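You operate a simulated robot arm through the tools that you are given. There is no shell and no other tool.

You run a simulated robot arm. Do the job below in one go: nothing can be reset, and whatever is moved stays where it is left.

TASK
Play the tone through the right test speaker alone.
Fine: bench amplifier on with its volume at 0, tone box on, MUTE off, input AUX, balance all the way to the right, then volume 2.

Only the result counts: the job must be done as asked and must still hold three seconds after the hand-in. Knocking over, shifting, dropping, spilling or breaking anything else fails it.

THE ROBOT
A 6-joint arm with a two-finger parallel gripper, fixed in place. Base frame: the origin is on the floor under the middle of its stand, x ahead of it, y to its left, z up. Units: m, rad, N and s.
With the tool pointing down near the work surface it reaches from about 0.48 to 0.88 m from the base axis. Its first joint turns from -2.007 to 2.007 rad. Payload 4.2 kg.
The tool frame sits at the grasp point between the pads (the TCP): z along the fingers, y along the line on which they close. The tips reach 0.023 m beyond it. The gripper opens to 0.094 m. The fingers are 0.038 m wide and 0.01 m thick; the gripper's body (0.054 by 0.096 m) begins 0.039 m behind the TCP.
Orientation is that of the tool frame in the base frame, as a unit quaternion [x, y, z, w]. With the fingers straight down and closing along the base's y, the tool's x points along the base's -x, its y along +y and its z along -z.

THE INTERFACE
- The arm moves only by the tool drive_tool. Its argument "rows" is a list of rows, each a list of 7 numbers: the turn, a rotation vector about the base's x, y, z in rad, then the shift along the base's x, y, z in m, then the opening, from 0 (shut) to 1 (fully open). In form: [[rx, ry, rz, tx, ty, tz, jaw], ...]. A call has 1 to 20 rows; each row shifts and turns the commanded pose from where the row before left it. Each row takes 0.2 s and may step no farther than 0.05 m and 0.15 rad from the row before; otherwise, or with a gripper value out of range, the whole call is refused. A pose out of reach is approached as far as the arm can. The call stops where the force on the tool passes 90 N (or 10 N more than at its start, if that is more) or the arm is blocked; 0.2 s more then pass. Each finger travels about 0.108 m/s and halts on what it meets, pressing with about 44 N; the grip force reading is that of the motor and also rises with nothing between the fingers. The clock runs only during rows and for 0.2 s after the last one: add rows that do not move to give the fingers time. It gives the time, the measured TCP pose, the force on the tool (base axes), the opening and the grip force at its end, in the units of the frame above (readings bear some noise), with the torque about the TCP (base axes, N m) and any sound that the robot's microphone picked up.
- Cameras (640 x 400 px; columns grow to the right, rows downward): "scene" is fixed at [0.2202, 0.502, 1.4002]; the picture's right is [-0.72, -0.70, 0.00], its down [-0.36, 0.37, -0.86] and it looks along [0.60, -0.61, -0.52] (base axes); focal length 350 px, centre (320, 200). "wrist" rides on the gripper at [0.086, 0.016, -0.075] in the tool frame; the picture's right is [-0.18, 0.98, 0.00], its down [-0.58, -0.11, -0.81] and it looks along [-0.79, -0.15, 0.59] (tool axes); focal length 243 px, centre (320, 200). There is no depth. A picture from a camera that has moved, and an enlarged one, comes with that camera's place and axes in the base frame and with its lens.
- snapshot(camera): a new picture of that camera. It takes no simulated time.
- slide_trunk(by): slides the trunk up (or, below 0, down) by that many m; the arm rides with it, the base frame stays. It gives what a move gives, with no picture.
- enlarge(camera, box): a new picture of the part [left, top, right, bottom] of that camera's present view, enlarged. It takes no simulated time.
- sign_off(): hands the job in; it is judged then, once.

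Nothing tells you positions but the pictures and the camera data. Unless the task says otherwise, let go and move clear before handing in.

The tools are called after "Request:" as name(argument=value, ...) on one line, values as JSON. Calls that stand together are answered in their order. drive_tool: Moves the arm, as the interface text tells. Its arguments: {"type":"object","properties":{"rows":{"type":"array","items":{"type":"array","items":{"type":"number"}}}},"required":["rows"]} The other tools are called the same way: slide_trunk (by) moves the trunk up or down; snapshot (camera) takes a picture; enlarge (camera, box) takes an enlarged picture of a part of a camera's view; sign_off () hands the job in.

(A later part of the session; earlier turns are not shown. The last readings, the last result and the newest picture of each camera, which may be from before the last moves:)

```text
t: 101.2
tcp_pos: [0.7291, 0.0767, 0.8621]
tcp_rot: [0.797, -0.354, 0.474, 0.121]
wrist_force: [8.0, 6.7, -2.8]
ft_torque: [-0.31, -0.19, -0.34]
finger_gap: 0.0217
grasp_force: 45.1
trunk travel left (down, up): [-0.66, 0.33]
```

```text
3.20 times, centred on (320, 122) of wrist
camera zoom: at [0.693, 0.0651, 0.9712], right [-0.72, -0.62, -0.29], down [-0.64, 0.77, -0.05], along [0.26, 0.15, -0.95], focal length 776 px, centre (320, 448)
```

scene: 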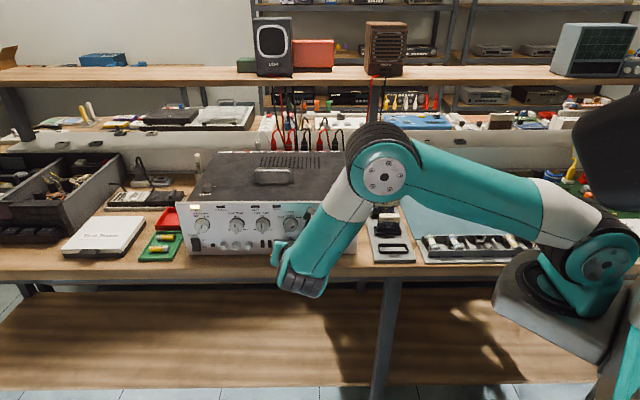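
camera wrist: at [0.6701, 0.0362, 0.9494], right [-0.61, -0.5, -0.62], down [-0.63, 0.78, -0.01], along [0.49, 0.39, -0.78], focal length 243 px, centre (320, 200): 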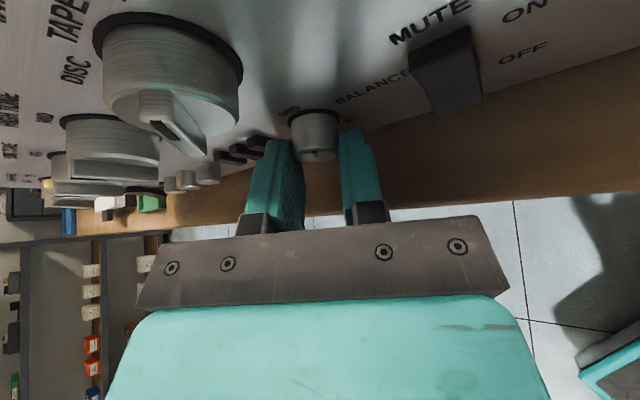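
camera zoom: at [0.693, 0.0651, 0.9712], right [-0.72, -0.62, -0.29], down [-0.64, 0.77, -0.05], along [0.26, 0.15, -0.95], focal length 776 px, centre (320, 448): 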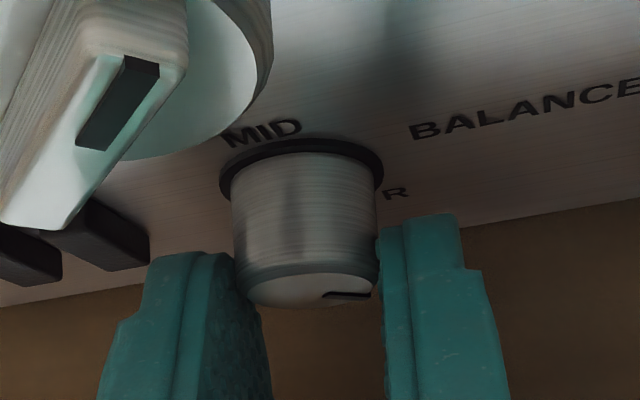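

I can't judge the angle well from this close, so I'll release, back off and look at the balance knob directly.

Request:
drive_tool(rows=[[0, 0, 0, 0, 0, 0, 0.36], [0, 0, 0, 0, 0, 0, 0.36], [0, 0, 0, -0.0217, 0.0207, 0.005, 0.36], [0, 0, 0, -0.0217, 0.0207, 0.015, 0.36], [0, 0, 0, -0.0217, 0.0207, 0.02, 0.36], [0, 0, 0, -0.0217, 0.0207, 0.02, 0.36], [0, 0, 0, 0, 0, 0, 0.36]])

Request:
snapshot(camera="wrist")

Request:
snapshot(camera="scene")

```text
t: 102.8
tcp_pos: [0.6407, 0.1577, 0.9195]
tcp_rot: [0.796, -0.355, 0.474, 0.123]
wrist_force: [-1.1, -0.1, -0.6]
ft_torque: [-0.03, -0.05, 0.01]
finger_gap: 0.0338
grasp_force: 0.0
trunk travel left (down, up): [-0.66, 0.33]
```

```text
taken
camera wrist: at [0.6062, 0.1472, 1.0295], right [-0.73, -0.62, -0.29], down [-0.64, 0.77, -0.05], along [0.26, 0.15, -0.95], focal length 243 px, centre (320, 200)
```

wrist: 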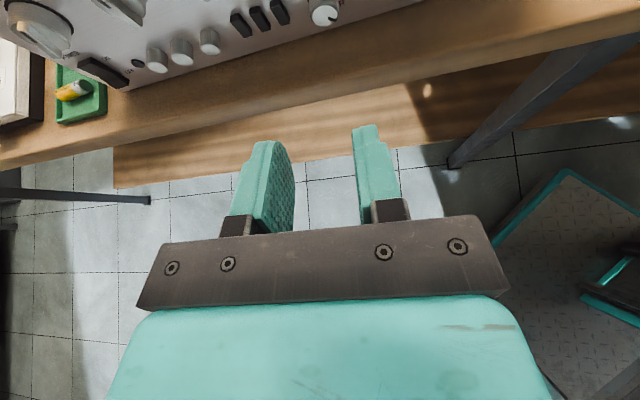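

```text
taken
```

scene: 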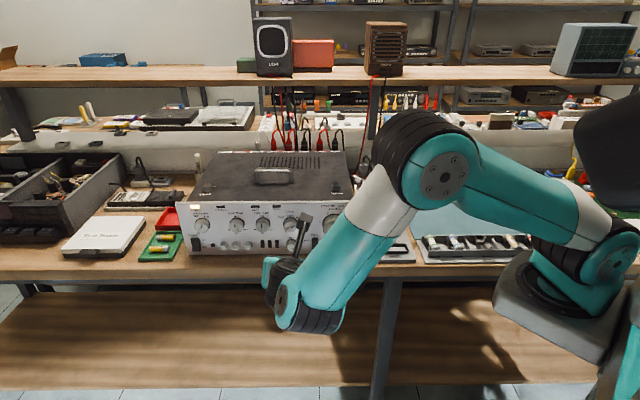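

Request:
enlarge(camera="scene", box=[260, 210, 340, 260])

Request:
enlarge(camera="wrist", box=[280, 0, 380, 50])

```text
8.00 times, centred on (300, 235) of scene
camera zoom: at [0.2202, 0.502, 1.4002], right [-0.72, -0.7, 0.0], down [-0.36, 0.37, -0.86], along [0.6, -0.61, -0.52], focal length 2800 px, centre (480, -80)
```

zoom: 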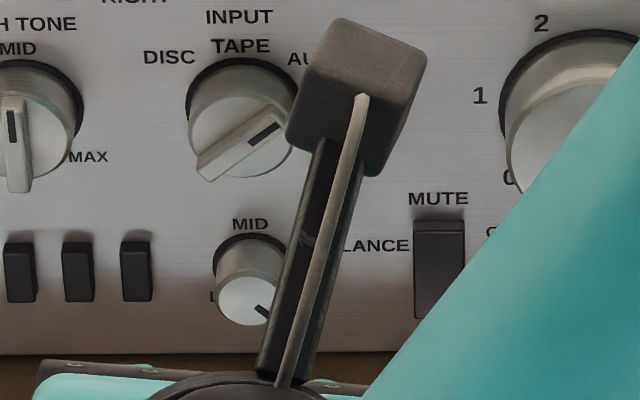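

```text
6.40 times, centred on (330, 25) of wrist
camera zoom: at [0.6062, 0.1472, 1.0295], right [-0.73, -0.62, -0.29], down [-0.64, 0.77, -0.05], along [0.26, 0.15, -0.95], focal length 1553 px, centre (256, 1320)
```

zoom: 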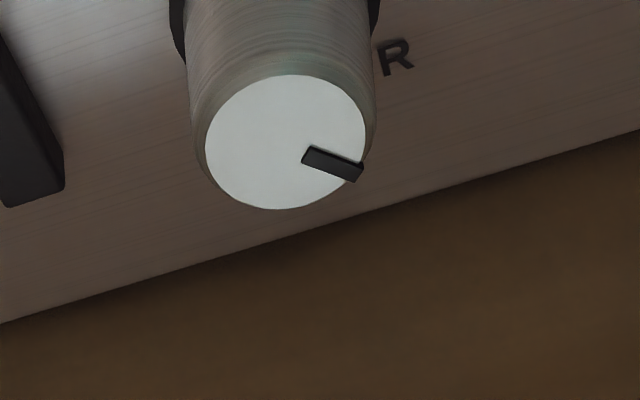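

The mark computes to about 136° from MID, which fits the R end stop, so balance is fully right. Next is MUTE, pressing its lower (OFF) end. I'll move in front of it for a careful look.

Request:
drive_tool(rows=[[0, 0, 0, -0.0203, -0.0212, 0, 0], [0, 0, 0, -0.0203, -0.0212, 0, 0], [0, 0, 0, 0.0217, -0.0207, 0, 0], [0, 0, 0, 0, 0, 0, 0]])

Request:
snapshot(camera="wrist")

Request:
enlarge(camera="wrist", box=[240, 0, 400, 100])

Request:
enlarge(camera="scene", box=[260, 195, 340, 265])

```text
t: 103.8
tcp_pos: [0.623, 0.0944, 0.9218]
tcp_rot: [0.797, -0.355, 0.473, 0.123]
wrist_force: [0.3, -0.5, 0.3]
ft_torque: [-0.01, -0.02, 0.02]
finger_gap: 0.0002
grasp_force: 42.5
trunk travel left (down, up): [-0.66, 0.33]
```

```text
taken
camera wrist: at [0.5872, 0.0834, 1.0327], right [-0.73, -0.62, -0.29], down [-0.64, 0.77, -0.05], along [0.26, 0.15, -0.95], focal length 243 px, centre (320, 200)
```

wrist: 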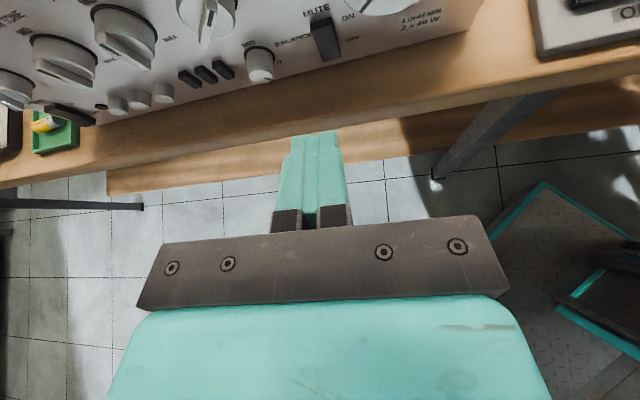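

```text
4.00 times, centred on (320, 50) of wrist
camera zoom: at [0.5872, 0.0834, 1.0327], right [-0.73, -0.62, -0.29], down [-0.64, 0.77, -0.05], along [0.26, 0.15, -0.95], focal length 970 px, centre (320, 800)
```

zoom: 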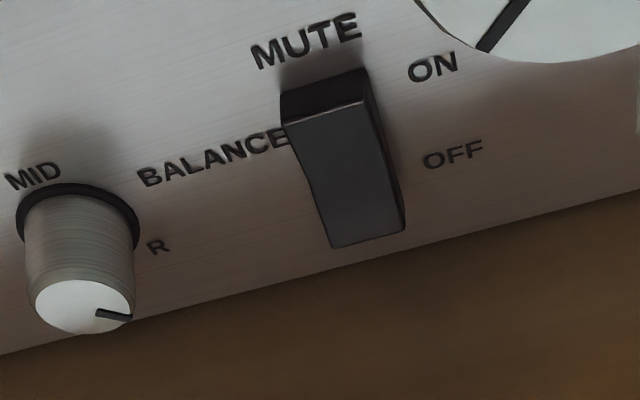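

```text
5.71 times, centred on (300, 230) of scene
camera zoom: at [0.2202, 0.502, 1.4002], right [-0.72, -0.7, 0.0], down [-0.36, 0.37, -0.86], along [0.6, -0.61, -0.52], focal length 2000 px, centre (434, 29)
```

zoom: 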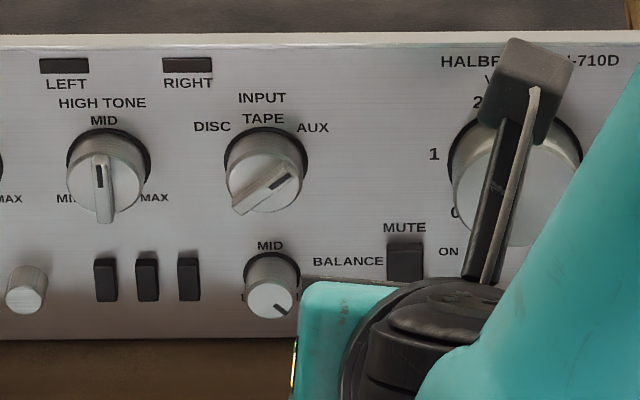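

Scene view confirms INPUT = AUX and BALANCE at R. For MUTE I'll pitch to 40° and roll 90° so the thin side of the closed fingers can press the lower half without touching the bench.

Request:
drive_tool(rows=[[-0.0933, 0.0892, 0, 0, 0, 0, 0], [0.0965, 0.1009, 0, 0, 0, 0, 0], [0.0791, -0.0756, -0.0918, 0, 0, 0, 0], [0.0791, -0.0756, -0.0918, 0, 0, 0, 0], [0.0791, -0.0756, -0.0918, 0, 0, 0, 0], [0.0791, -0.0756, -0.0918, 0, 0, 0, 0], [0.0791, -0.0756, -0.0918, 0, 0, 0, 0], [0.0791, -0.0756, -0.0918, 0, 0, 0, 0], [0.0791, -0.0756, -0.0918, 0, 0, 0, 0], [0.0791, -0.0756, -0.0918, 0, 0, 0, 0], [0.0791, -0.0756, -0.0918, 0, 0, 0, 0], [0.0791, -0.0756, -0.0918, 0, 0, 0, 0], [0.0791, -0.0756, -0.0918, 0, 0, 0, 0], [0, 0, 0, 0, 0, 0, 0]])

Request:
snapshot(camera="scene")

Request:
snapshot(camera="wrist")

```text
t: 106.8
tcp_pos: [0.6233, 0.0948, 0.9216]
tcp_rot: [-0.35, 0.834, -0.392, 0.169]
wrist_force: [0.0, -0.7, -0.9]
ft_torque: [0.01, -0.03, -0.01]
finger_gap: 0.0
grasp_force: 42.5
trunk travel left (down, up): [-0.66, 0.33]
```

```text
taken
```

scene: 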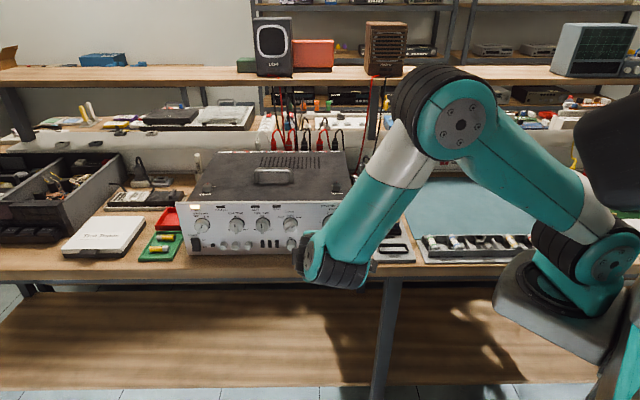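

```text
taken
camera wrist: at [0.5131, 0.0803, 0.9565], right [-0.32, 0.57, -0.76], down [0.01, 0.8, 0.6], along [0.95, 0.18, -0.26], focal length 243 px, centre (320, 200)
```

wrist: 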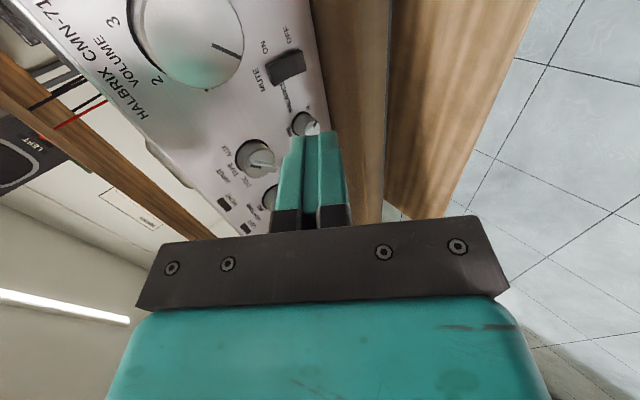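

Request:
enlarge(camera="wrist", box=[220, 20, 380, 140])

```text
3.33 times, centred on (300, 80) of wrist
camera zoom: at [0.5131, 0.0803, 0.9565], right [-0.32, 0.57, -0.76], down [0.01, 0.8, 0.6], along [0.95, 0.18, -0.26], focal length 809 px, centre (387, 600)
```

zoom: 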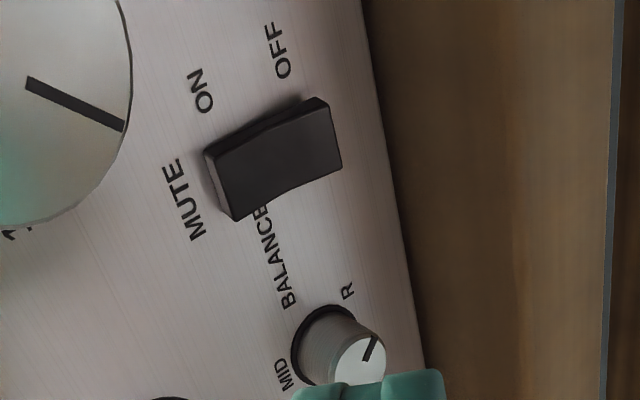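

Both views agree: OFF half of MUTE is centred near z = 0.853–0.855, t ≈ the rocker's middle. I'll move to just in front of it.

Request:
drive_tool(rows=[[0, 0, 0, 0.008, -0.0079, -0.0298, 0], [0, 0, 0, 0.0166, -0.0159, -0.0298, 0], [0, 0, 0, 0.0251, -0.0239, 0, 0], [0, 0, 0, 0, 0, 0, 0]])

Request:
snapshot(camera="wrist")

Request:
enlarge(camera="wrist", box=[240, 60, 400, 180])

Request:
snapshot(camera="scene")

```text
t: 107.8
tcp_pos: [0.6714, 0.0477, 0.861]
tcp_rot: [-0.351, 0.834, -0.392, 0.168]
wrist_force: [0.2, 0.4, -0.6]
ft_torque: [0.02, -0.05, 0.01]
finger_gap: 0.0001
grasp_force: 42.4
trunk travel left (down, up): [-0.66, 0.33]
```

```text
taken
camera wrist: at [0.5623, 0.032, 0.8962], right [-0.32, 0.57, -0.76], down [0.01, 0.8, 0.6], along [0.95, 0.19, -0.26], focal length 243 px, centre (320, 200)
```

wrist: 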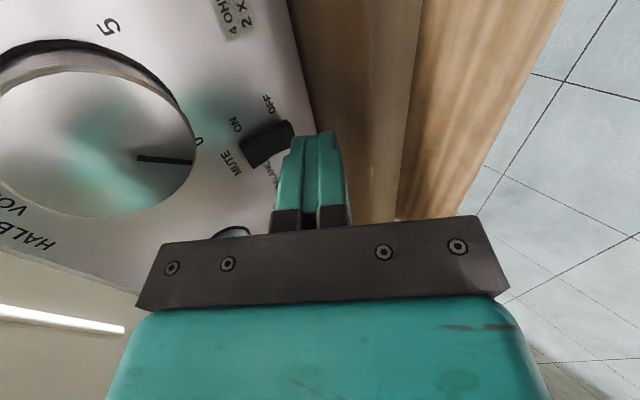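

```text
3.33 times, centred on (320, 120) of wrist
camera zoom: at [0.5623, 0.032, 0.8962], right [-0.32, 0.57, -0.76], down [0.01, 0.8, 0.6], along [0.95, 0.19, -0.26], focal length 809 px, centre (320, 467)
```

zoom: 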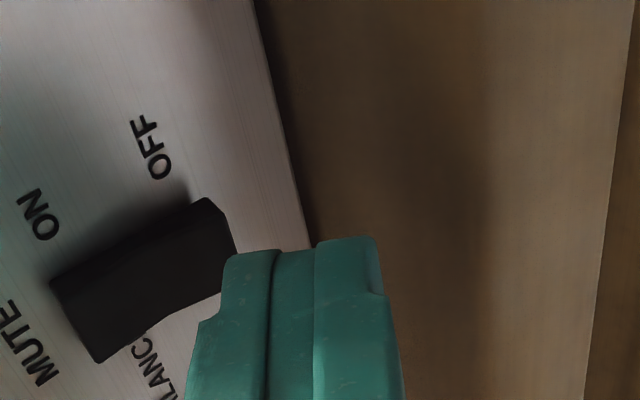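

```text
taken
```

scene: 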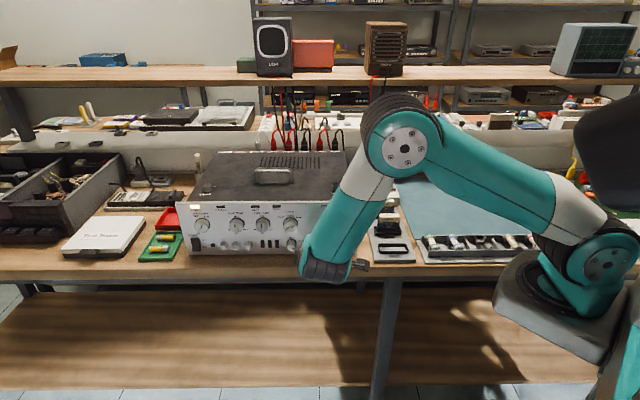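

Request:
drive_tool(rows=[[0, 0, 0, 0.0058, -0.0055, 0, 0], [0, 0, 0, 0, 0, 0, 0]])

Request:
drive_tool(rows=[[0, 0, 0, 0.0029, -0.0028, 0, 0], [0, 0, 0, 0, 0, 0, 0]])

Request:
enlarge(camera="wrist", box=[240, 60, 400, 180])

```text
t: 108.4
tcp_pos: [0.6775, 0.0417, 0.8619]
tcp_rot: [-0.351, 0.834, -0.392, 0.167]
wrist_force: [0.3, 0.5, -0.1]
ft_torque: [0.02, -0.02, -0.03]
finger_gap: 0.0
grasp_force: 42.8
trunk travel left (down, up): [-0.66, 0.33]
```

```text
t: 109.0
tcp_pos: [0.6814, 0.0394, 0.861]
tcp_rot: [-0.351, 0.834, -0.393, 0.167]
wrist_force: [0.5, 0.1, -1.1]
ft_torque: [-0.03, -0.02, 0.02]
finger_gap: 0.0001
grasp_force: 42.3
trunk travel left (down, up): [-0.66, 0.33]
```

```text
3.33 times, centred on (320, 120) of wrist
camera zoom: at [0.5714, 0.0232, 0.8968], right [-0.32, 0.57, -0.76], down [0.01, 0.8, 0.6], along [0.95, 0.18, -0.26], focal length 809 px, centre (320, 467)
```

zoom: 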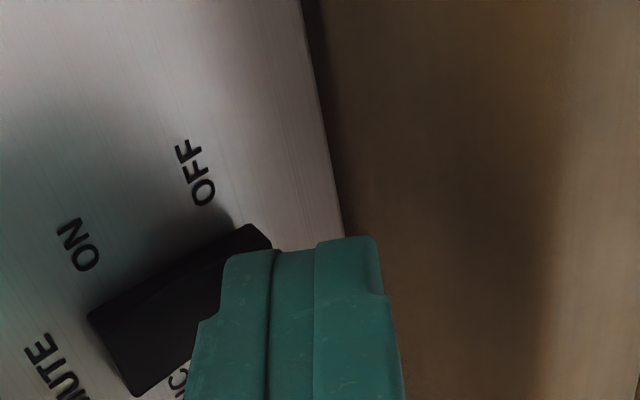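

Request:
drive_tool(rows=[[0, 0, 0, 0.0029, -0.0028, 0, 0], [0, 0, 0, 0, 0, 0, 0]])

Request:
drive_tool(rows=[[0, 0, 0, 0.0022, -0.0021, 0, 0], [0, 0, 0, 0, 0, 0, 0]])

Request:
drive_tool(rows=[[0, 0, 0, 0.0022, -0.0021, 0, 0], [0, 0, 0, 0, 0, 0, 0]])

Request:
enlarge(camera="wrist", box=[240, 60, 400, 180])

```text
t: 109.6
tcp_pos: [0.6833, 0.0353, 0.861]
tcp_rot: [-0.352, 0.833, -0.392, 0.168]
wrist_force: [-0.5, -0.1, -0.4]
ft_torque: [-0.01, 0.01, 0.01]
finger_gap: 0.0
grasp_force: 42.4
trunk travel left (down, up): [-0.66, 0.33]
```

```text
t: 110.2
tcp_pos: [0.6865, 0.0331, 0.8615]
tcp_rot: [-0.351, 0.833, -0.393, 0.167]
wrist_force: [0.1, 0.0, -0.7]
ft_torque: [0.0, 0.03, 0.0]
finger_gap: 0.0
grasp_force: 42.4
trunk travel left (down, up): [-0.66, 0.33]
```

```text
t: 110.8
tcp_pos: [0.6887, 0.0319, 0.8606]
tcp_rot: [-0.352, 0.834, -0.392, 0.166]
wrist_force: [-8.0, 4.4, -1.6]
ft_torque: [0.07, 0.09, -0.07]
finger_gap: 0.0
grasp_force: 42.6
trunk travel left (down, up): [-0.66, 0.33]
```

```text
3.33 times, centred on (320, 120) of wrist
camera zoom: at [0.5782, 0.017, 0.8966], right [-0.32, 0.57, -0.76], down [0.01, 0.8, 0.6], along [0.95, 0.19, -0.26], focal length 809 px, centre (320, 467)
```

zoom: 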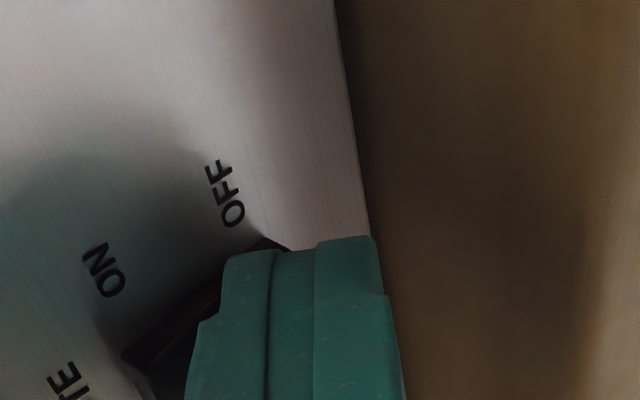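

Contact at about 9 N. Pushing a little further.

Request:
drive_tool(rows=[[0, 0, 0, 0.0022, -0.0021, 0, 0], [0, 0, 0, 0, 0, 0, 0]])

Request:
drive_tool(rows=[[0, 0, 0, 0.0018, -0.0017, 0, 0], [0, 0, 0, 0, 0, 0, 0]])

Request:
enlarge(camera="wrist", box=[240, 60, 400, 180])

```text
t: 111.4
tcp_pos: [0.6888, 0.0327, 0.8611]
tcp_rot: [-0.352, 0.833, -0.392, 0.167]
wrist_force: [-37.2, 20.9, 0.6]
ft_torque: [0.12, 0.24, -0.47]
finger_gap: 0.0
grasp_force: 42.6
trunk travel left (down, up): [-0.66, 0.33]
```

```text
t: 112.0
tcp_pos: [0.6891, 0.0317, 0.8608]
tcp_rot: [-0.354, 0.833, -0.39, 0.167]
wrist_force: [-67.8, 40.1, 11.6]
ft_torque: [0.1, 0.4, -0.88]
finger_gap: 0.0
grasp_force: 42.1
trunk travel left (down, up): [-0.66, 0.33]
```

```text
3.33 times, centred on (320, 120) of wrist
camera zoom: at [0.5793, 0.0163, 0.8967], right [-0.32, 0.57, -0.75], down [0.01, 0.8, 0.6], along [0.95, 0.19, -0.26], focal length 809 px, centre (320, 467)
```

zoom: 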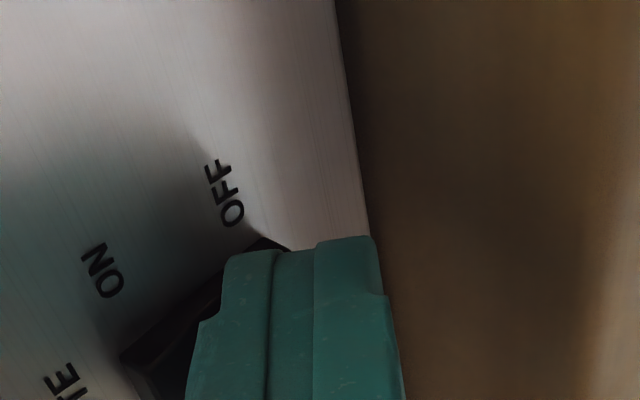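

The push is now solid (about 79 N), so I'll back off and check the rocker state.

Request:
drive_tool(rows=[[0, 0, 0, -0.0072, 0.0069, 0, 0], [0, 0, 0, -0.0145, 0.0138, 0, 0], [0, 0, 0, -0.0217, 0.0207, 0.01, 0], [0, 0, 0, -0.0145, 0.0138, 0.02, 0], [0, 0, 0, 0, 0, 0, 0]])

Request:
enlarge(camera="wrist", box=[220, 20, 380, 140])

```text
t: 113.2
tcp_pos: [0.6341, 0.0821, 0.8907]
tcp_rot: [-0.351, 0.833, -0.393, 0.168]
wrist_force: [0.8, 0.5, 0.7]
ft_torque: [0.0, 0.01, 0.01]
finger_gap: 0.0001
grasp_force: 42.8
trunk travel left (down, up): [-0.66, 0.33]
```

```text
3.33 times, centred on (300, 80) of wrist
camera zoom: at [0.5245, 0.0678, 0.9262], right [-0.32, 0.57, -0.76], down [0.01, 0.8, 0.6], along [0.95, 0.18, -0.26], focal length 809 px, centre (387, 600)
```

zoom: 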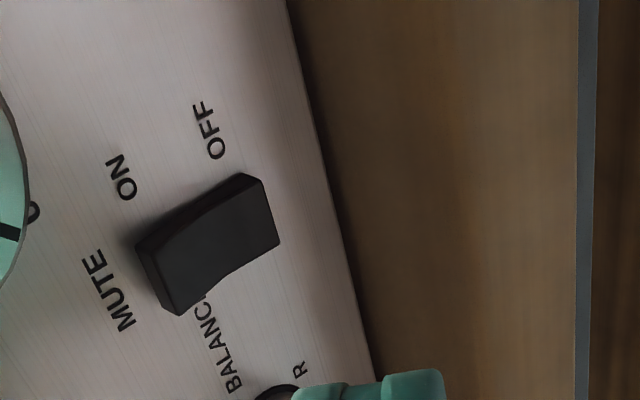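

Request:
enlarge(camera="wrist", box=[250, 65, 310, 120])

Request:
enlarge(camera="scene", box=[280, 200, 360, 260])

```text
7.27 times, centred on (280, 92) of wrist
camera zoom: at [0.5245, 0.0678, 0.9262], right [-0.32, 0.57, -0.76], down [0.01, 0.8, 0.6], along [0.95, 0.18, -0.26], focal length 1764 px, centre (611, 982)
```

zoom: 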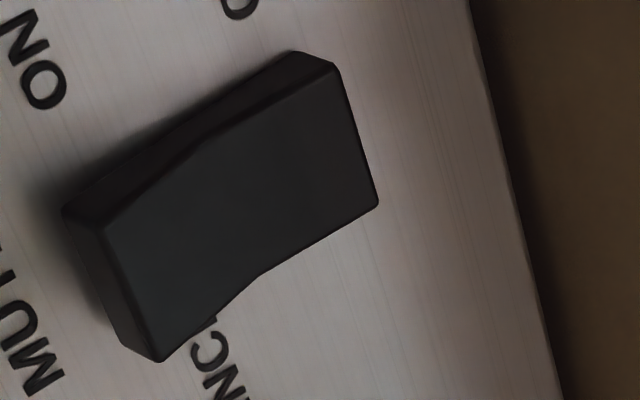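

```text
6.67 times, centred on (320, 230) of scene
camera zoom: at [0.2202, 0.502, 1.4002], right [-0.72, -0.7, 0.0], down [-0.36, 0.37, -0.86], along [0.6, -0.61, -0.52], focal length 2333 px, centre (320, 0)
```

zoom: 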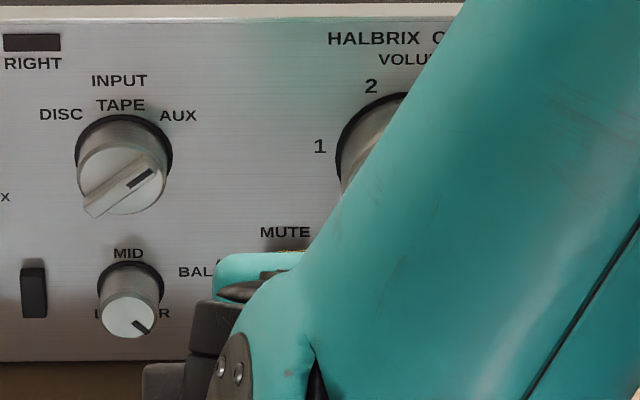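

I can't tell the rocker state from this angle, so I'll move the arm aside to let the scene camera see both rockers.

Request:
drive_tool(rows=[[0, 0, 0, -0.025, 0.024, 0.035, 0], [0, 0, 0, -0.02, 0.0, 0.045, 0], [0, 0, 0, 0, -0.02, 0.045, 0], [0, 0, 0, 0, -0.03, 0.035, 0], [0, 0, 0, 0, -0.03, 0.03, 0], [0, 0, 0, 0, 0, 0, 0]])

Request:
snapshot(camera="scene")

Request:
enlarge(camera="scene", box=[290, 225, 340, 260])

Request:
enlarge(camera="scene", box=[180, 225, 230, 260])

```text
t: 114.6
tcp_pos: [0.5871, 0.0284, 1.0811]
tcp_rot: [-0.352, 0.834, -0.392, 0.168]
wrist_force: [-0.4, -0.7, 0.5]
ft_torque: [-0.02, 0.0, 0.01]
finger_gap: 0.0001
grasp_force: 42.8
trunk travel left (down, up): [-0.66, 0.33]
```

```text
taken
```

scene: 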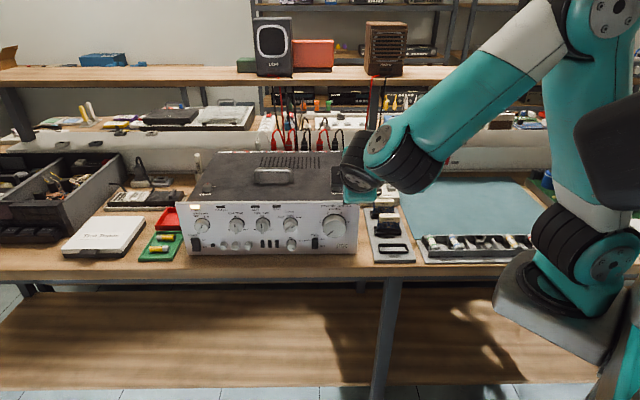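

```text
11.43 times, centred on (315, 242) of scene
camera zoom: at [0.2202, 0.502, 1.4002], right [-0.72, -0.7, 0.0], down [-0.36, 0.37, -0.86], along [0.6, -0.61, -0.52], focal length 4000 px, centre (377, -286)
```

zoom: 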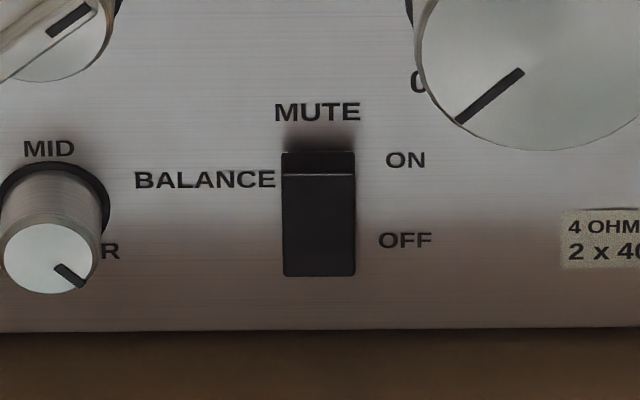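

```text
11.43 times, centred on (205, 242) of scene
camera zoom: at [0.2202, 0.502, 1.4002], right [-0.72, -0.7, 0.0], down [-0.36, 0.37, -0.86], along [0.6, -0.61, -0.52], focal length 4000 px, centre (1634, -286)
```

zoom: 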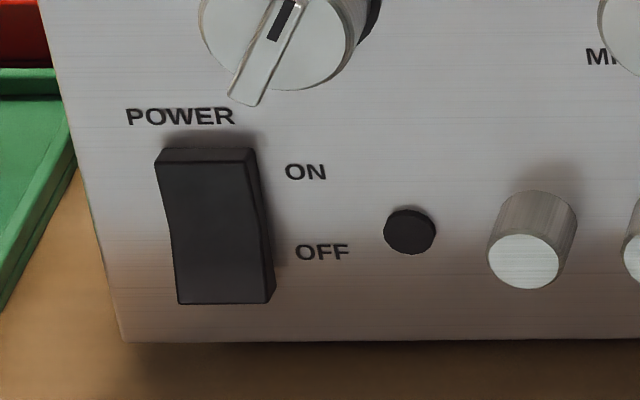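

MUTE's top end now protrudes and its bottom is pressed in, so it is OFF. Next is the tone box: I'll turn the tool straight down and move above the box at a safe height, clear of the amplifier.

Request:
drive_tool(rows=[[0.1005, 0.1052, 0, 0, 0, 0.02, 0], [0.1005, 0.1052, 0, 0, 0, 0.02, 0], [0.1005, 0.1052, 0, 0, 0, 0.02, 0], [0.1005, 0.1052, 0, 0, 0, 0, 0], [0.1005, 0.1052, 0, 0, 0, 0, 0], [0.1005, 0.1052, 0, 0, 0, 0, 0], [0, 0, 0, 0.03, -0.035, 0, 0], [0, 0, 0, 0.03, -0.035, 0, 0], [0, 0, 0, 0.03, -0.035, 0, 0], [0, 0, 0, 0.03, -0.035, 0, 0], [0, 0, 0, 0, 0, 0, 0]])

Request:
snapshot(camera="scene")

Request:
snapshot(camera="wrist")

```text
t: 117.0
tcp_pos: [0.7063, -0.112, 1.1424]
tcp_rot: [-0.389, 0.921, -0.004, 0.0]
wrist_force: [-0.6, 0.6, -0.1]
ft_torque: [0.0, 0.02, 0.05]
finger_gap: 0.0
grasp_force: 42.3
trunk travel left (down, up): [-0.66, 0.33]
```

```text
taken
```

scene: 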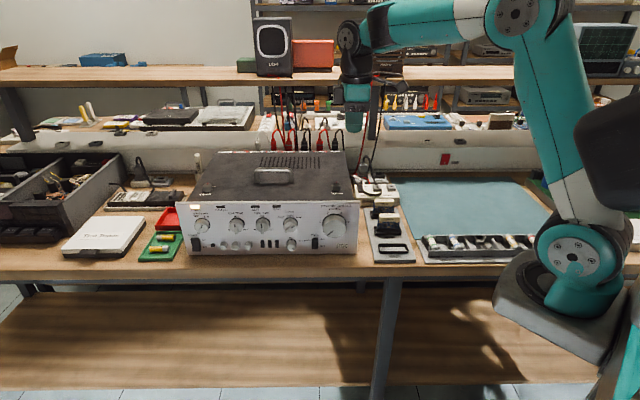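

```text
taken
camera wrist: at [0.6335, -0.1617, 1.2172], right [-0.58, 0.82, -0.01], down [0.48, 0.35, 0.8], along [0.66, 0.46, -0.59], focal length 243 px, centre (320, 200)
```

wrist: 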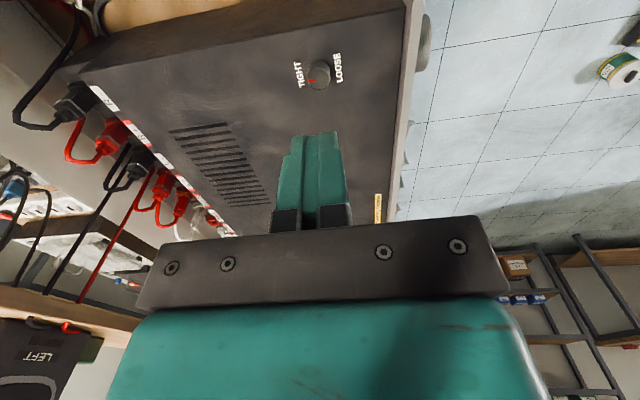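

Request:
drive_tool(rows=[[0, 0, 0, 0.018, -0.034, 0, 0], [0, 0, 0, 0.018, -0.034, 0, 0], [0, 0, 0, 0.018, -0.034, 0, 0], [0, 0, 0, 0.018, -0.034, 0, 0], [0, 0, 0, 0.018, -0.034, 0, 0], [0, 0, 0, 0, 0, -0.04, 0], [0, 0, 0, 0, 0, -0.04, 0], [0, 0, 0, 0, 0, 0, 0]])

Request:
snapshot(camera="scene")

Request:
snapshot(camera="wrist")

```text
t: 118.8
tcp_pos: [0.7986, -0.2814, 1.0624]
tcp_rot: [-0.389, 0.921, -0.005, 0.0]
wrist_force: [-0.2, -0.4, -0.2]
ft_torque: [0.0, -0.02, 0.01]
finger_gap: 0.0
grasp_force: 42.7
trunk travel left (down, up): [-0.66, 0.33]
```

```text
taken
```

scene: 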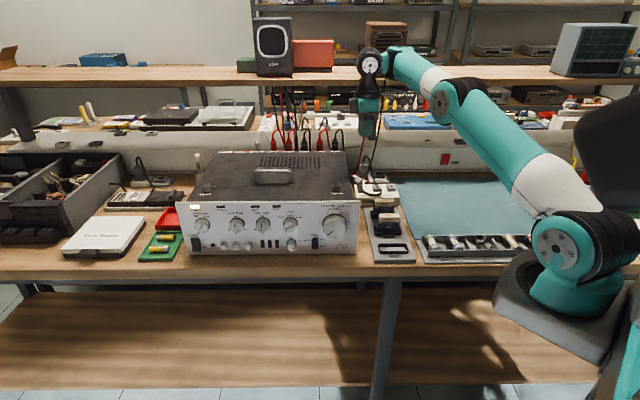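

```text
taken
camera wrist: at [0.726, -0.3315, 1.1374], right [-0.58, 0.82, -0.01], down [0.48, 0.35, 0.8], along [0.66, 0.46, -0.59], focal length 243 px, centre (320, 200)
```

wrist: 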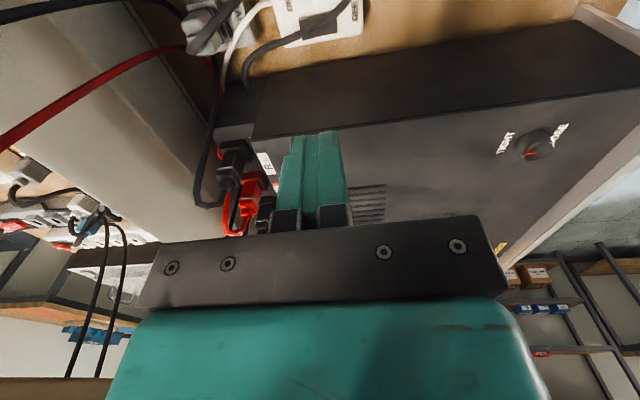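

Request:
enlarge(camera="wrist", box=[220, 0, 400, 80])

Request:
enlarge(camera="scene", box=[340, 90, 420, 210])

```text
3.56 times, centred on (310, 40) of wrist
camera zoom: at [0.726, -0.3315, 1.1374], right [-0.58, 0.82, -0.01], down [0.48, 0.35, 0.8], along [0.66, 0.46, -0.59], focal length 863 px, centre (356, 769)
```

zoom: 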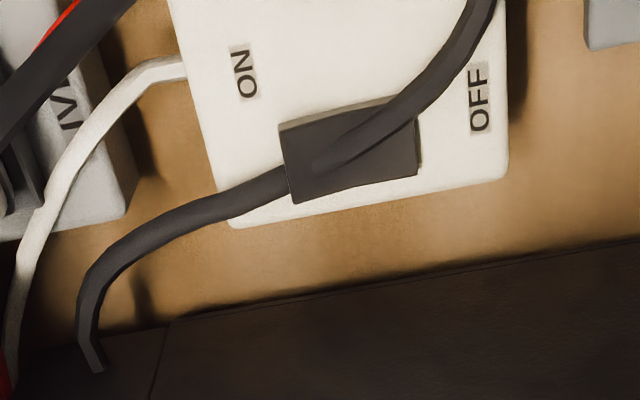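

```text
3.33 times, centred on (380, 150) of scene
camera zoom: at [0.2202, 0.502, 1.4002], right [-0.72, -0.7, 0.0], down [-0.36, 0.37, -0.86], along [0.6, -0.61, -0.52], focal length 1167 px, centre (120, 367)
```

zoom: 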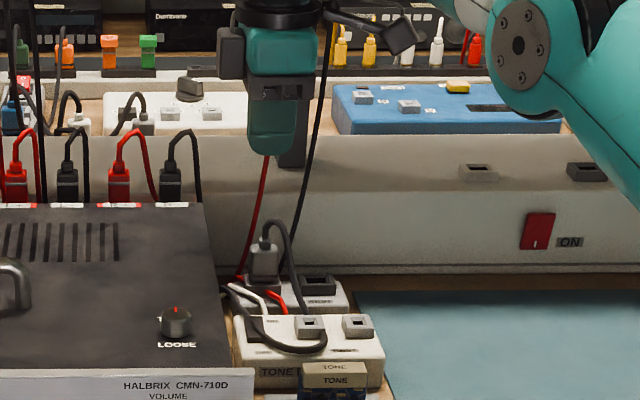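

The rocker's ON end is near (0.813, -0.295, 0.866), raised as expected for OFF. I'll align above it and descend to about 2 cm above.

Request:
drive_tool(rows=[[0, 0, 0, 0.0139, -0.0126, -0.038, 0], [0, 0, 0, 0, 0, -0.04, 0], [0, 0, 0, 0, 0, -0.04, 0], [0, 0, 0, 0, 0, -0.032, 0], [0, 0, 0, 0, 0, 0, 0]])

Request:
snapshot(camera="wrist")

Request:
enlarge(camera="wrist", box=[220, 60, 420, 190])

Request:
enlarge(camera="scene", box=[345, 130, 425, 210])

```text
t: 120.0
tcp_pos: [0.8147, -0.2962, 0.9124]
tcp_rot: [-0.389, 0.921, -0.005, 0.0]
wrist_force: [0.2, -0.4, -0.4]
ft_torque: [0.03, -0.01, -0.03]
finger_gap: 0.0001
grasp_force: 42.0
trunk travel left (down, up): [-0.66, 0.33]
```

```text
taken
camera wrist: at [0.7413, -0.3457, 0.9875], right [-0.58, 0.82, -0.01], down [0.48, 0.35, 0.81], along [0.66, 0.46, -0.59], focal length 243 px, centre (320, 200)
```

wrist: 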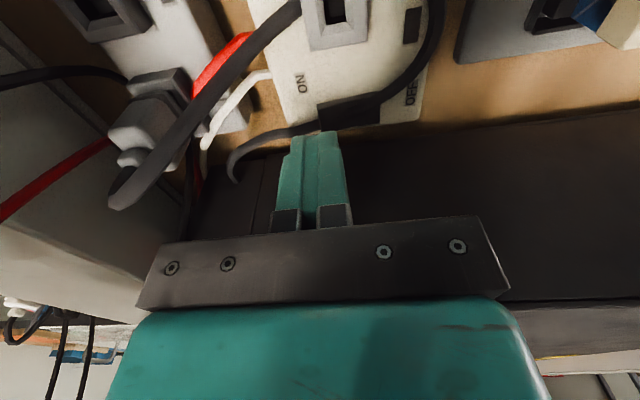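

```text
3.08 times, centred on (320, 125) of wrist
camera zoom: at [0.7413, -0.3457, 0.9875], right [-0.58, 0.82, -0.01], down [0.48, 0.35, 0.81], along [0.66, 0.46, -0.59], focal length 746 px, centre (320, 431)
```

zoom: 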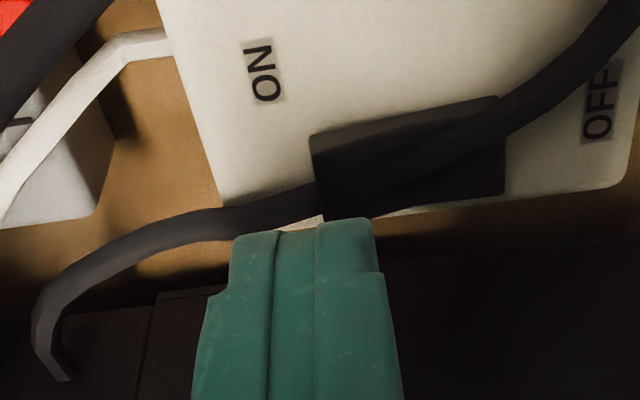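

```text
5.00 times, centred on (385, 170) of scene
camera zoom: at [0.2202, 0.502, 1.4002], right [-0.72, -0.7, 0.0], down [-0.36, 0.37, -0.86], along [0.6, -0.61, -0.52], focal length 1750 px, centre (-5, 350)
```

zoom: 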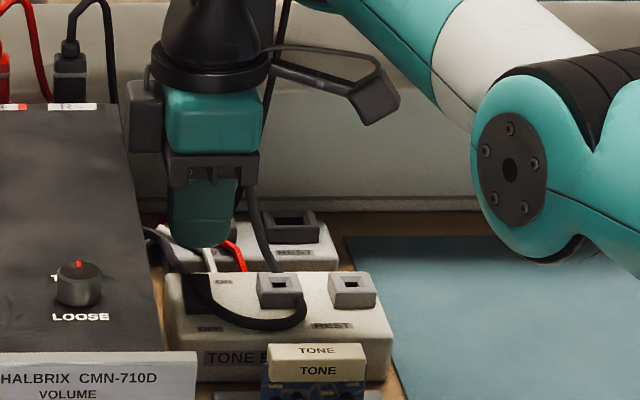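

The landing spot is slightly off the rocker's centre. I'll nudge 3 mm toward OFF and 5 mm right, then descend gently.

Request:
drive_tool(rows=[[0, 0, 0, -0.0057, -0.0015, 0, 0], [0, 0, 0, 0, 0, -0.015, 0], [0, 0, 0, 0, 0, 0, 0]])

Request:
enlarge(camera="wrist", box=[220, 60, 420, 190])

```text
t: 120.8
tcp_pos: [0.8085, -0.2979, 0.9018]
tcp_rot: [-0.389, 0.921, -0.001, -0.002]
wrist_force: [0.1, -0.4, 0.4]
ft_torque: [0.02, 0.01, -0.01]
finger_gap: 0.0
grasp_force: 42.6
out of reach, approached as far as the arm can: row 2
trunk travel left (down, up): [-0.66, 0.33]
```

```text
3.08 times, centred on (320, 125) of wrist
camera zoom: at [0.7355, -0.3482, 0.9772], right [-0.58, 0.82, 0.0], down [0.49, 0.34, 0.8], along [0.66, 0.46, -0.59], focal length 746 px, centre (320, 431)
```

zoom: 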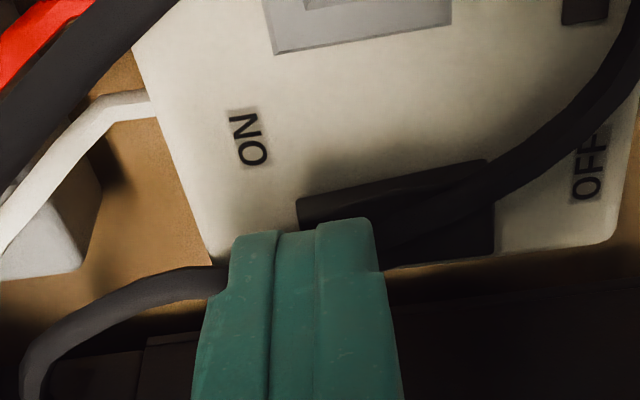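

The arm is at its reach limit here, so I'll raise the hand 6 cm and lower the trunk by the same amount to regain downward travel.

Request:
drive_tool(rows=[[0, 0, 0, 0, 0, 0.03, 0], [0, 0, 0, 0, 0, 0.035, 0], [0, 0, 0, 0, 0, 0, 0]])

Request:
slide_trunk(by=-0.06)

Request:
snapshot(camera="scene")

```text
t: 121.6
tcp_pos: [0.8069, -0.2962, 0.965]
tcp_rot: [-0.389, 0.921, -0.005, 0.0]
wrist_force: [-0.4, 0.0, -0.5]
ft_torque: [-0.01, 0.02, -0.02]
finger_gap: 0.0
grasp_force: 42.3
trunk travel left (down, up): [-0.66, 0.33]
```

```text
t: 122.6
tcp_pos: [0.8085, -0.2964, 0.905]
tcp_rot: [-0.39, 0.921, -0.004, 0.0]
wrist_force: [-0.8, -0.4, 0.5]
ft_torque: [0.01, -0.02, -0.03]
finger_gap: 0.0003
grasp_force: 42.0
trunk travel left (down, up): [-0.6, 0.39]
```

```text
taken
```

scene: 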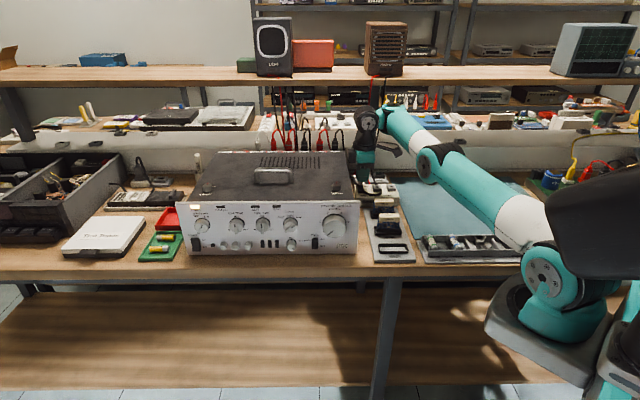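

Request:
drive_tool(rows=[[0, 0, 0, 0, 0, -0.008, 0], [0, 0, 0, 0, 0, 0, 0]])

Request:
drive_tool(rows=[[0, 0, 0, 0, 0, -0.004, 0], [0, 0, 0, 0, 0, 0, 0]])

Request:
drive_tool(rows=[[0, 0, 0, 0, 0, -0.003, 0], [0, 0, 0, 0, 0, 0, 0]])

Request:
enlarge(camera="wrist", box=[220, 60, 420, 190])

```text
t: 123.2
tcp_pos: [0.8078, -0.2966, 0.8966]
tcp_rot: [-0.389, 0.921, -0.005, 0.0]
wrist_force: [0.7, -0.3, 0.0]
ft_torque: [-0.01, 0.0, -0.01]
finger_gap: 0.0003
grasp_force: 42.1
trunk travel left (down, up): [-0.6, 0.39]
```

```text
t: 123.8
tcp_pos: [0.8079, -0.2968, 0.8931]
tcp_rot: [-0.389, 0.921, -0.005, 0.0]
wrist_force: [0.4, 0.1, 0.7]
ft_torque: [0.01, 0.0, 0.01]
finger_gap: 0.0002
grasp_force: 42.3
trunk travel left (down, up): [-0.6, 0.39]
```

```text
t: 124.4
tcp_pos: [0.8098, -0.2971, 0.8907]
tcp_rot: [-0.389, 0.921, -0.005, 0.0]
wrist_force: [0.3, 0.9, -0.5]
ft_torque: [0.01, -0.01, -0.03]
finger_gap: 0.0
grasp_force: 42.7
trunk travel left (down, up): [-0.6, 0.39]
```

```text
3.08 times, centred on (320, 125) of wrist
camera zoom: at [0.7353, -0.3467, 0.9659], right [-0.58, 0.82, -0.01], down [0.48, 0.35, 0.81], along [0.66, 0.46, -0.59], focal length 746 px, centre (320, 431)
```

zoom: 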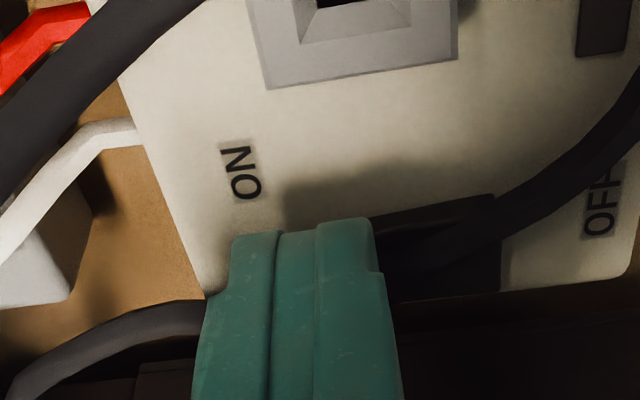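

Request:
drive_tool(rows=[[0, 0, 0, 0, 0, -0.003, 0], [0, 0, 0, 0, 0, 0, 0]])

Request:
drive_tool(rows=[[0, 0, 0, 0, 0, -0.003, 0], [0, 0, 0, 0, 0, 0, 0]])

Request:
drive_tool(rows=[[0, 0, 0, 0, 0, -0.002, 0], [0, 0, 0, 0, 0, 0, 0]])

Request:
enlarge(camera="wrist", box=[220, 60, 420, 190])

```text
t: 125.0
tcp_pos: [0.8087, -0.2967, 0.8872]
tcp_rot: [-0.389, 0.921, -0.005, -0.001]
wrist_force: [1.2, -0.8, 2.3]
ft_torque: [0.01, -0.01, -0.02]
finger_gap: 0.0001
grasp_force: 42.0
trunk travel left (down, up): [-0.6, 0.39]
```

```text
t: 125.6
tcp_pos: [0.8091, -0.2967, 0.8866]
tcp_rot: [-0.39, 0.921, -0.007, 0.003]
wrist_force: [1.9, -0.7, 25.6]
ft_torque: [0.3, -0.02, -0.03]
finger_gap: 0.0
grasp_force: 42.5
trunk travel left (down, up): [-0.6, 0.39]
```

```text
t: 126.2
tcp_pos: [0.809, -0.2963, 0.8857]
tcp_rot: [-0.389, 0.921, -0.007, 0.003]
wrist_force: [5.0, -2.1, 42.1]
ft_torque: [0.38, -0.03, -0.05]
finger_gap: 0.0
grasp_force: 42.1
trunk travel left (down, up): [-0.6, 0.39]
```

```text
3.08 times, centred on (320, 125) of wrist
camera zoom: at [0.7344, -0.3467, 0.9621], right [-0.58, 0.82, -0.02], down [0.47, 0.35, 0.81], along [0.67, 0.46, -0.59], focal length 746 px, centre (320, 431)
```

zoom: 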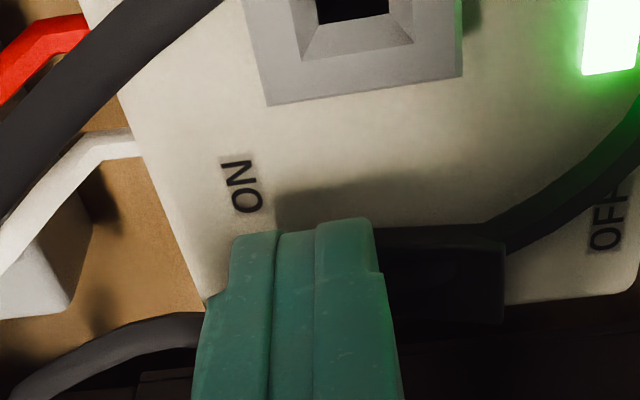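

The tone box's green lamp is on. I'll lift off and confirm it stays lit.

Request:
drive_tool(rows=[[0, 0, 0, 0, 0, 0.02, 0], [0, 0, 0, 0, 0, 0.03, 0], [0, 0, 0, 0, 0, 0.04, 0], [0, 0, 0, 0, 0, 0.04, 0], [0, 0, 0, 0, 0, 0.04, 0], [0, 0, 0, 0, 0, 0.04, 0], [0, 0, 0, 0, 0, 0, 0]])

Request:
snapshot(camera="scene")

Request:
enlarge(camera="scene", box=[345, 160, 425, 210])

Request:
enlarge(camera="scene", box=[180, 190, 360, 260])

```text
t: 127.8
tcp_pos: [0.8075, -0.2959, 1.0906]
tcp_rot: [-0.389, 0.921, -0.005, 0.001]
wrist_force: [0.0, 0.5, 0.8]
ft_torque: [-0.01, 0.02, -0.01]
finger_gap: 0.0
grasp_force: 42.6
trunk travel left (down, up): [-0.6, 0.39]
```

```text
taken
```

scene: 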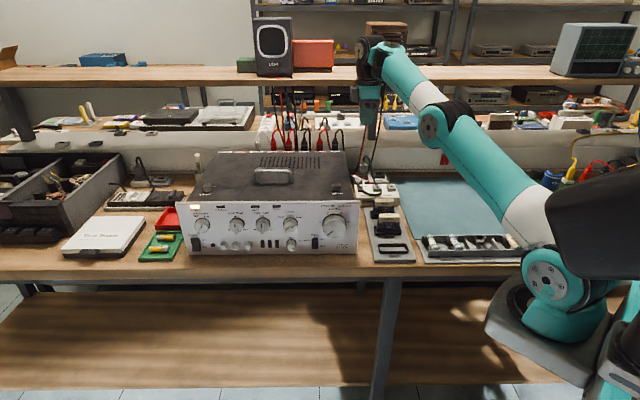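

```text
8.00 times, centred on (385, 185) of scene
camera zoom: at [0.2202, 0.502, 1.4002], right [-0.72, -0.7, 0.0], down [-0.36, 0.37, -0.86], along [0.6, -0.61, -0.52], focal length 2800 px, centre (-200, 320)
```

zoom: 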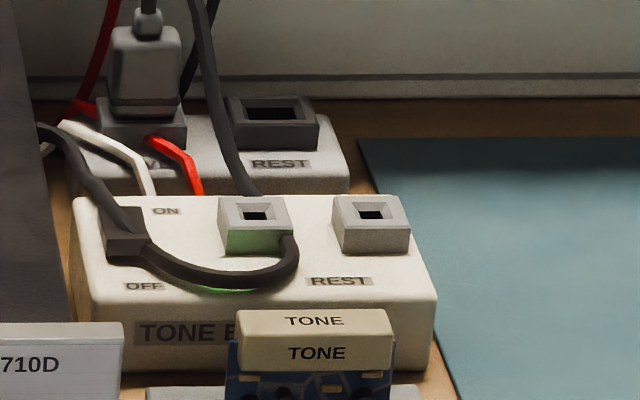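

```text
3.56 times, centred on (270, 225) of scene
camera zoom: at [0.2202, 0.502, 1.4002], right [-0.72, -0.7, 0.0], down [-0.36, 0.37, -0.86], along [0.6, -0.61, -0.52], focal length 1244 px, centre (498, 111)
```

zoom: 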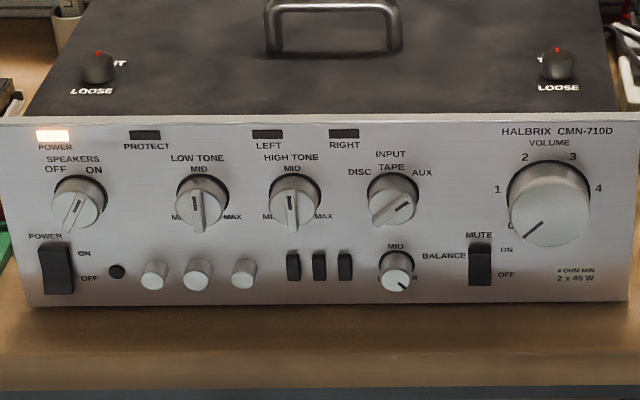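

Everything is set: POWER on, INPUT AUX, BALANCE R, MUTE OFF, tone box lit, volume 0. Last is volume to 2. I'll travel back in front of the volume knob with the tool down, rotating the camera to the panel side.

Request:
drive_tool(rows=[[0, 0, 0, 0, 0, 0.03, 0.3], [0, 0, 0.1428, -0.02325, 0.0376, 0, 0.6], [0, 0, 0.1428, -0.02325, 0.0376, 0, 0.8], [0, 0, 0.1428, -0.02325, 0.0376, 0, 0.85], [0, 0, 0.1428, -0.02325, 0.0376, 0, 0.85], [0, 0, 0.1428, -0.02325, 0.0376, 0, 0.85], [0, 0, 0.1428, -0.02325, 0.0376, 0, 0.85], [0, 0, 0.1428, -0.02325, 0.0376, 0, 0.85], [0, 0, 0.1428, -0.02325, 0.0376, 0, 0.85], [0, 0, 0.1428, -0.02325, 0.0376, 0, 0.85], [0, 0, 0.1428, -0.02325, 0.0376, 0, 0.85], [0, 0, 0.1428, 0, 0, 0, 0.85], [0, 0, 0, 0, 0, 0, 0.85]])

Request:
snapshot(camera="scene")

```text
t: 130.6
tcp_pos: [0.6072, 0.0917, 1.1738]
tcp_rot: [0.927, -0.376, 0.002, -0.003]
wrist_force: [-0.2, -0.2, -0.1]
ft_torque: [-0.03, -0.01, -0.03]
finger_gap: 0.0799
grasp_force: 0.0
out of reach, approached as far as the arm can: row 1, 5, 6, 7, 8, 9, 10
trunk travel left (down, up): [-0.6, 0.39]
```

```text
taken
```

scene: 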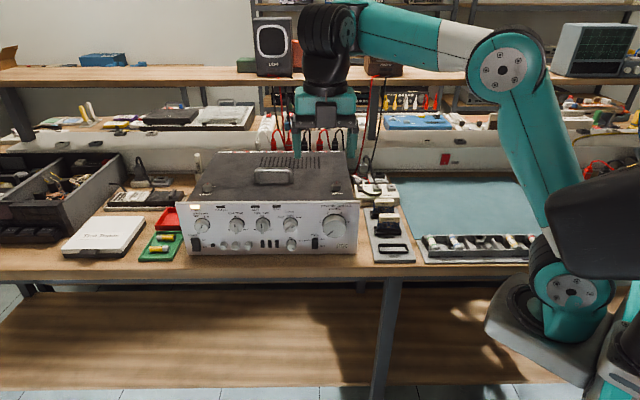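

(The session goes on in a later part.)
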